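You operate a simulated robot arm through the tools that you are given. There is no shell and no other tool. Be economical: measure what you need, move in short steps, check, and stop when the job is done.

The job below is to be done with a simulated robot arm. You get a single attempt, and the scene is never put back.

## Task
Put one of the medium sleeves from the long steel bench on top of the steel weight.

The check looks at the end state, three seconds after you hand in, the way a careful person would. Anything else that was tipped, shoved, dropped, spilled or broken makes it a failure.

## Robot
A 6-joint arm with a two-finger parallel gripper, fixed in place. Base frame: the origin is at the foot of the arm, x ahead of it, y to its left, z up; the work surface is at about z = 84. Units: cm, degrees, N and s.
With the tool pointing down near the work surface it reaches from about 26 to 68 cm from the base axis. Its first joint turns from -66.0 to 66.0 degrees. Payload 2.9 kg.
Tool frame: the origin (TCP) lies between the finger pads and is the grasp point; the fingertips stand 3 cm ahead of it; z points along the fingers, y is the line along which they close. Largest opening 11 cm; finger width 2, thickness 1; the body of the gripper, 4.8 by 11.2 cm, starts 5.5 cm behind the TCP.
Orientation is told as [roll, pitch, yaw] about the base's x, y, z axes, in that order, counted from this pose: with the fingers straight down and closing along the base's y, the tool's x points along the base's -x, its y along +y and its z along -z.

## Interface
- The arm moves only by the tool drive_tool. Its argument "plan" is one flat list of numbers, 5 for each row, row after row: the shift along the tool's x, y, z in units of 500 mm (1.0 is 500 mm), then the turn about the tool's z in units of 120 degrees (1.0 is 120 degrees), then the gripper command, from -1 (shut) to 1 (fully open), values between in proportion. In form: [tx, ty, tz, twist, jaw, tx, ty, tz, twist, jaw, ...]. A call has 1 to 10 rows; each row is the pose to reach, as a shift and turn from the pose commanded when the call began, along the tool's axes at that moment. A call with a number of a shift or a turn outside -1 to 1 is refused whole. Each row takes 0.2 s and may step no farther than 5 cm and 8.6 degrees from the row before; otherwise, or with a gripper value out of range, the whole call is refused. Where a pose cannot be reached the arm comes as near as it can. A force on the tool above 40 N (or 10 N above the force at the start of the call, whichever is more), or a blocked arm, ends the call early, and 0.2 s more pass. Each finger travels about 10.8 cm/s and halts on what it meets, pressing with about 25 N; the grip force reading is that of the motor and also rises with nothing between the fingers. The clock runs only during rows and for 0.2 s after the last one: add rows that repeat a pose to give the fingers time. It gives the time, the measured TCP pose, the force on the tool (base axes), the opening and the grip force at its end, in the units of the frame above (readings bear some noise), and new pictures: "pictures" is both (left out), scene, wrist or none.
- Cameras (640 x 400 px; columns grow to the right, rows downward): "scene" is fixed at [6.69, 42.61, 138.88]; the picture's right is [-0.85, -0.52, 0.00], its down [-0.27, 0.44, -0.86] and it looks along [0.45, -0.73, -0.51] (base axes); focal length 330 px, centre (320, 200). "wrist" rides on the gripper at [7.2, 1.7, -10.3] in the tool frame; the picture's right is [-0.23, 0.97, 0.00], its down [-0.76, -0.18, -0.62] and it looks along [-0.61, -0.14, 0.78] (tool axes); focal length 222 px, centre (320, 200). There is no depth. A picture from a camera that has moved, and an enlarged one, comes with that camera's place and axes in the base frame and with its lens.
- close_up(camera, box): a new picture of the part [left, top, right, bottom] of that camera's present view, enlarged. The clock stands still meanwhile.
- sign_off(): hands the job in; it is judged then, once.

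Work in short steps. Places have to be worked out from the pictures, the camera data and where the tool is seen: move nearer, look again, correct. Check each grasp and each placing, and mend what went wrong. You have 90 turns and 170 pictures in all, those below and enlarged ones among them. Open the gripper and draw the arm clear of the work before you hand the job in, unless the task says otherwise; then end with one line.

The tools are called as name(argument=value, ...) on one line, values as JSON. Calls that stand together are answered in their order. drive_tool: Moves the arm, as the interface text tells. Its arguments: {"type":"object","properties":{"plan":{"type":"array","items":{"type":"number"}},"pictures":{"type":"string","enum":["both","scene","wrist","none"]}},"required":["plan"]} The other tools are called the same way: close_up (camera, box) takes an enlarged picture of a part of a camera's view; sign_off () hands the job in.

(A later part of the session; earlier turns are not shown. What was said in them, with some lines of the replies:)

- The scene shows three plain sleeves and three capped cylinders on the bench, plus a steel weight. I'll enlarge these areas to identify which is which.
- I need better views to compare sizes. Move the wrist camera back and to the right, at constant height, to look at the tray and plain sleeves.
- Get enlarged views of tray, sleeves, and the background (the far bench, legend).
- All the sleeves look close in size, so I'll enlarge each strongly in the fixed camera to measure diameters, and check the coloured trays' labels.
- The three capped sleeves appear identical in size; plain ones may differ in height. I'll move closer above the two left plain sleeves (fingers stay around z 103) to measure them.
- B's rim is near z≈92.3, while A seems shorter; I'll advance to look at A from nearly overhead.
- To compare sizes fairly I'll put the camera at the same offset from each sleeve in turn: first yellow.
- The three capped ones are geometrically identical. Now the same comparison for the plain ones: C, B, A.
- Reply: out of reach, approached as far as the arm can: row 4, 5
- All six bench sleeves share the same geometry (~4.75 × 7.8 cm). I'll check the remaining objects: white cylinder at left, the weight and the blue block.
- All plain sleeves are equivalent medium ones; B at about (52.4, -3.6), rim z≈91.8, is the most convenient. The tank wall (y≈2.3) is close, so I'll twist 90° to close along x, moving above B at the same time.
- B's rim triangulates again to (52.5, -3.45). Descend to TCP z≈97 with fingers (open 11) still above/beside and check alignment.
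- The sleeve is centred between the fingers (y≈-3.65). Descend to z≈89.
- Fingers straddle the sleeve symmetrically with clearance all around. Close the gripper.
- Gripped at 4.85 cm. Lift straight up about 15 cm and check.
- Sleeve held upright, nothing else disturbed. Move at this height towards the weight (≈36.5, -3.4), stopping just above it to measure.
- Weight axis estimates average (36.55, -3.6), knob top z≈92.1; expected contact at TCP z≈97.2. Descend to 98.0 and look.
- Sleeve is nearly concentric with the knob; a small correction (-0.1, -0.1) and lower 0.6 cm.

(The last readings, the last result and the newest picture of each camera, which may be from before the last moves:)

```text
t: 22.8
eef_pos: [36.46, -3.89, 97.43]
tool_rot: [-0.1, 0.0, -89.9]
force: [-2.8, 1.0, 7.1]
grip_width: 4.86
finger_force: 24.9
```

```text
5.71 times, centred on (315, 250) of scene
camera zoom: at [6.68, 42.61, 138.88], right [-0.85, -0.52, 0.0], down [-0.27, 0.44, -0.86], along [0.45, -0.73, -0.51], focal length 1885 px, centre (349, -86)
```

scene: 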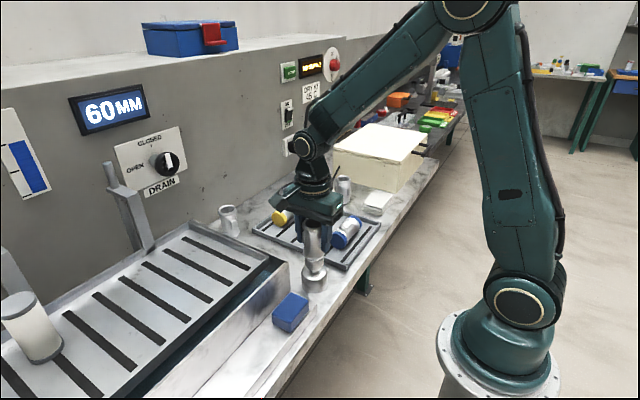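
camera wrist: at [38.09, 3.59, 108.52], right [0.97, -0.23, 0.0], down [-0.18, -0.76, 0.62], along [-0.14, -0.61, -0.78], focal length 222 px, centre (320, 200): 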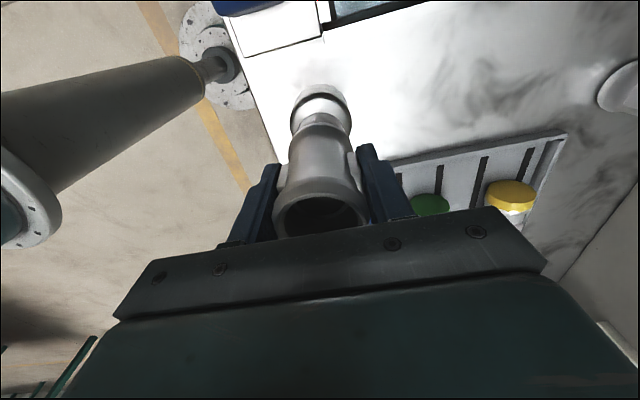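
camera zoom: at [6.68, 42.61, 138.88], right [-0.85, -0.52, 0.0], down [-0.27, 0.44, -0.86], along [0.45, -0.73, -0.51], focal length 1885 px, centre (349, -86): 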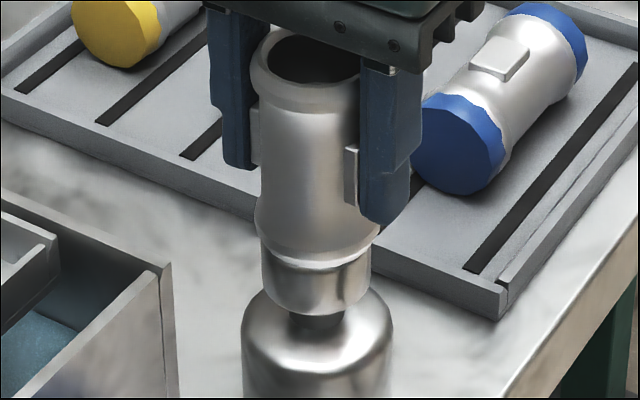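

Contact reached (force changed by ~11 N); the sleeve sits on the knob. Relieve about 0.08 cm and check force.

drive_tool(plan=[0.001, 0, -0.0016, 0, -1, 0.001, 0, -0.0016, 0, -1], pictures="wrist")

close_up(camera="wrist", box=[220, 40, 420, 240])

```text
t: 23.4
eef_pos: [36.36, -3.74, 97.49]
tool_rot: [-0.1, 0.0, -89.8]
force: [0.4, 0.1, -4.2]
grip_width: 4.85
finger_force: 25.6
camera wrist: at [38.0, 3.54, 108.01], right [0.97, -0.23, 0.0], down [-0.18, -0.76, 0.62], along [-0.14, -0.61, -0.78], focal length 222 px, centre (320, 200)
```

wrist: 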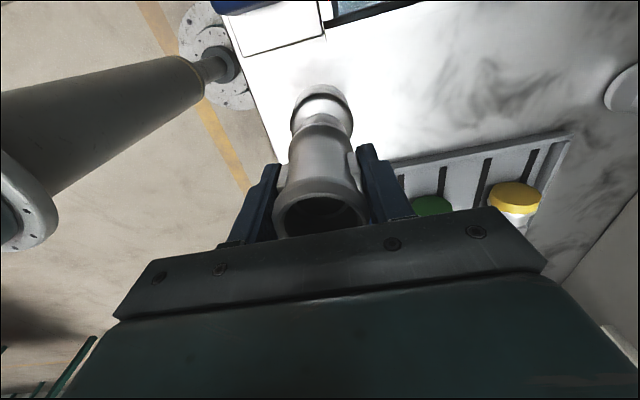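

```text
2.00 times, centred on (320, 140) of wrist
camera zoom: at [38.0, 3.54, 108.01], right [0.97, -0.23, 0.0], down [-0.18, -0.76, 0.62], along [-0.14, -0.61, -0.78], focal length 444 px, centre (320, 320)
```

zoom: 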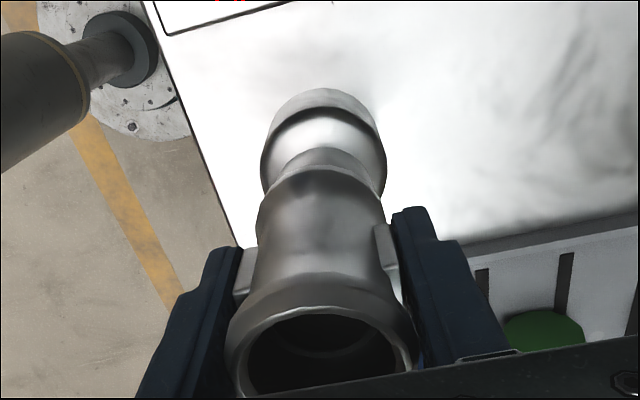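

Sleeve just barely unloaded; lower 0.06 cm again to touch and open the fingers gradually.

drive_tool(plan=[0, 0, 0.0013, 0, -1, 0, 0, 0.0013, 0, -1, 0, 0, 0.0013, 0, -0.1, 0, 0, 0.0013, 0, 0.0, 0, 0, 0.0013, 0, 0.15, 0, 0, 0.0013, 0, 0.3, 0, 0, 0.0013, 0, 0.4, 0, 0, 0.0013, 0, 0.4])

close_up(camera="scene", box=[290, 215, 340, 285])

```text
t: 25.2
eef_pos: [36.38, -3.85, 97.59]
tool_rot: [0.1, 0.0, -90.0]
force: [-0.1, -0.3, 0.0]
grip_width: 7.71
finger_force: 0.1
camera wrist: at [37.98, 3.49, 107.98], right [0.97, -0.23, 0.0], down [-0.18, -0.76, 0.62], along [-0.14, -0.61, -0.78], focal length 222 px, centre (320, 200)
```

scene: 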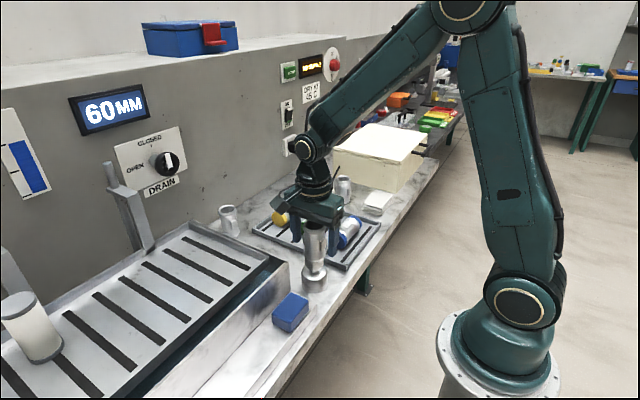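
wrist: 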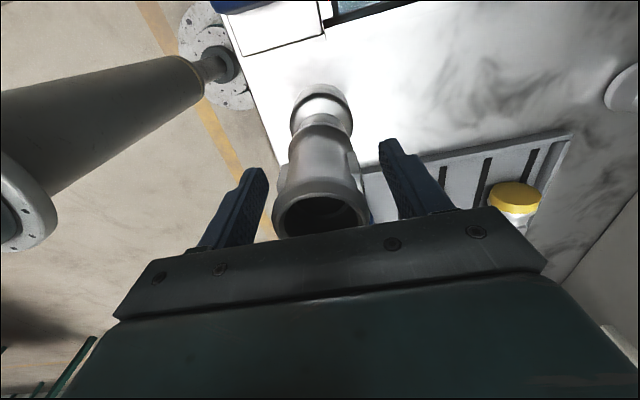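

```text
5.71 times, centred on (315, 250) of scene
camera zoom: at [6.69, 42.61, 138.88], right [-0.85, -0.52, 0.0], down [-0.27, 0.44, -0.86], along [0.45, -0.73, -0.51], focal length 1885 px, centre (349, -86)
```

zoom: 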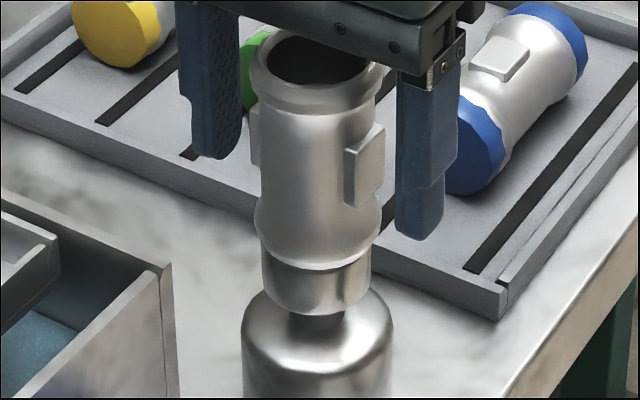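

The sleeve stands upright on the knob with the fingers clear on both sides. Rise straight up, then open fully.

drive_tool(plan=[0, 0, -0.03, 0, 0.4, 0, 0, -0.09, 0, 0.4, 0, 0, -0.17, 0, 0.4, 0, 0, -0.25, 0, 0.6, 0, 0, -0.32, 0, 1, 0, 0, -0.32, 0, 1])

close_up(camera="scene", box=[200, 170, 400, 310])

close_up(camera="wrist", box=[220, 0, 420, 160])

```text
t: 26.6
eef_pos: [36.03, -3.93, 113.54]
tool_rot: [-0.1, 0.0, -89.9]
force: [-0.1, 0.7, -0.2]
grip_width: 11.0
finger_force: 0.0
camera wrist: at [37.7, 3.38, 124.03], right [0.97, -0.23, 0.0], down [-0.18, -0.76, 0.62], along [-0.14, -0.61, -0.78], focal length 222 px, centre (320, 200)
```

scene: 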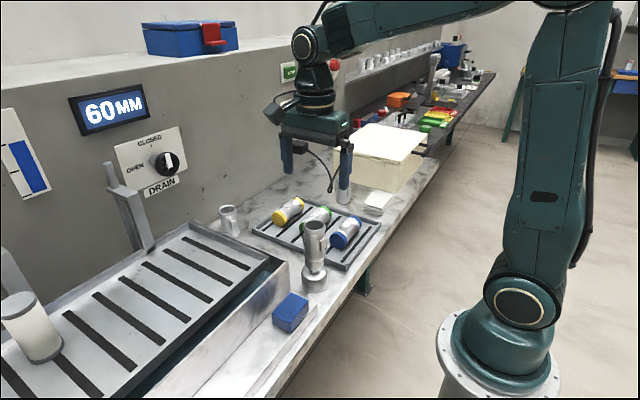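
wrist: 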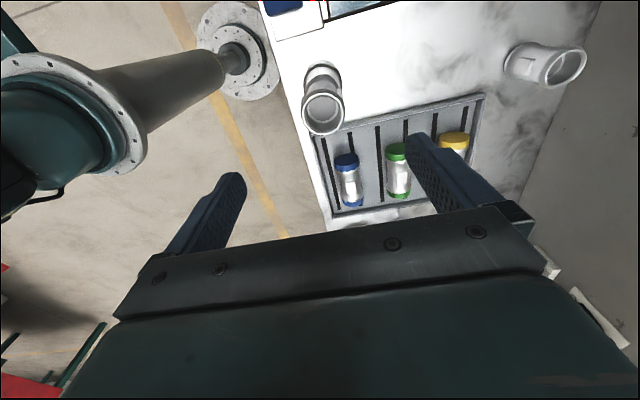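

```text
2.86 times, centred on (300, 240) of scene
camera zoom: at [6.69, 42.61, 138.88], right [-0.85, -0.52, 0.0], down [-0.27, 0.44, -0.86], along [0.45, -0.73, -0.51], focal length 942 px, centre (377, 86)
```

zoom: 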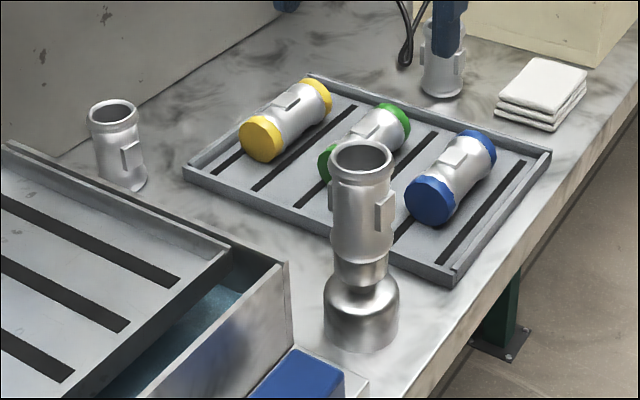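

```text
2.50 times, centred on (320, 80) of wrist
camera zoom: at [37.7, 3.38, 124.03], right [0.97, -0.23, 0.0], down [-0.18, -0.76, 0.62], along [-0.14, -0.61, -0.78], focal length 555 px, centre (320, 500)
```

zoom: 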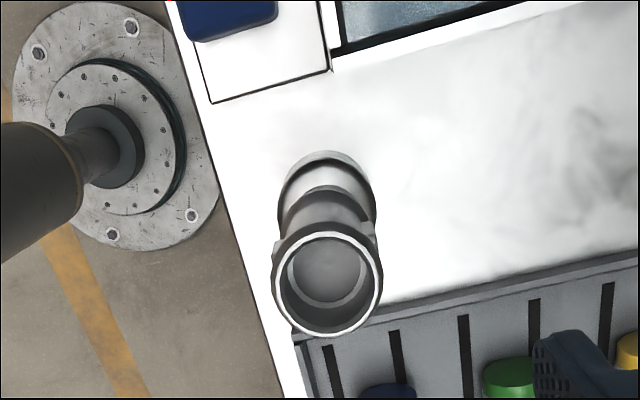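

The sleeve stands upright and centred on the weight, the arm is clear with the gripper open, and nothing else has moved. I'm handing in.

sign_off()

```text
The job is handed in.
```

I stood a plain sleeve from the bench upright on the 1 KG steel weight and drew the arm clear, with nothing else disturbed; all six bench sleeves measured about the same size and none was marked "medium", so I took any plain one to qualify.
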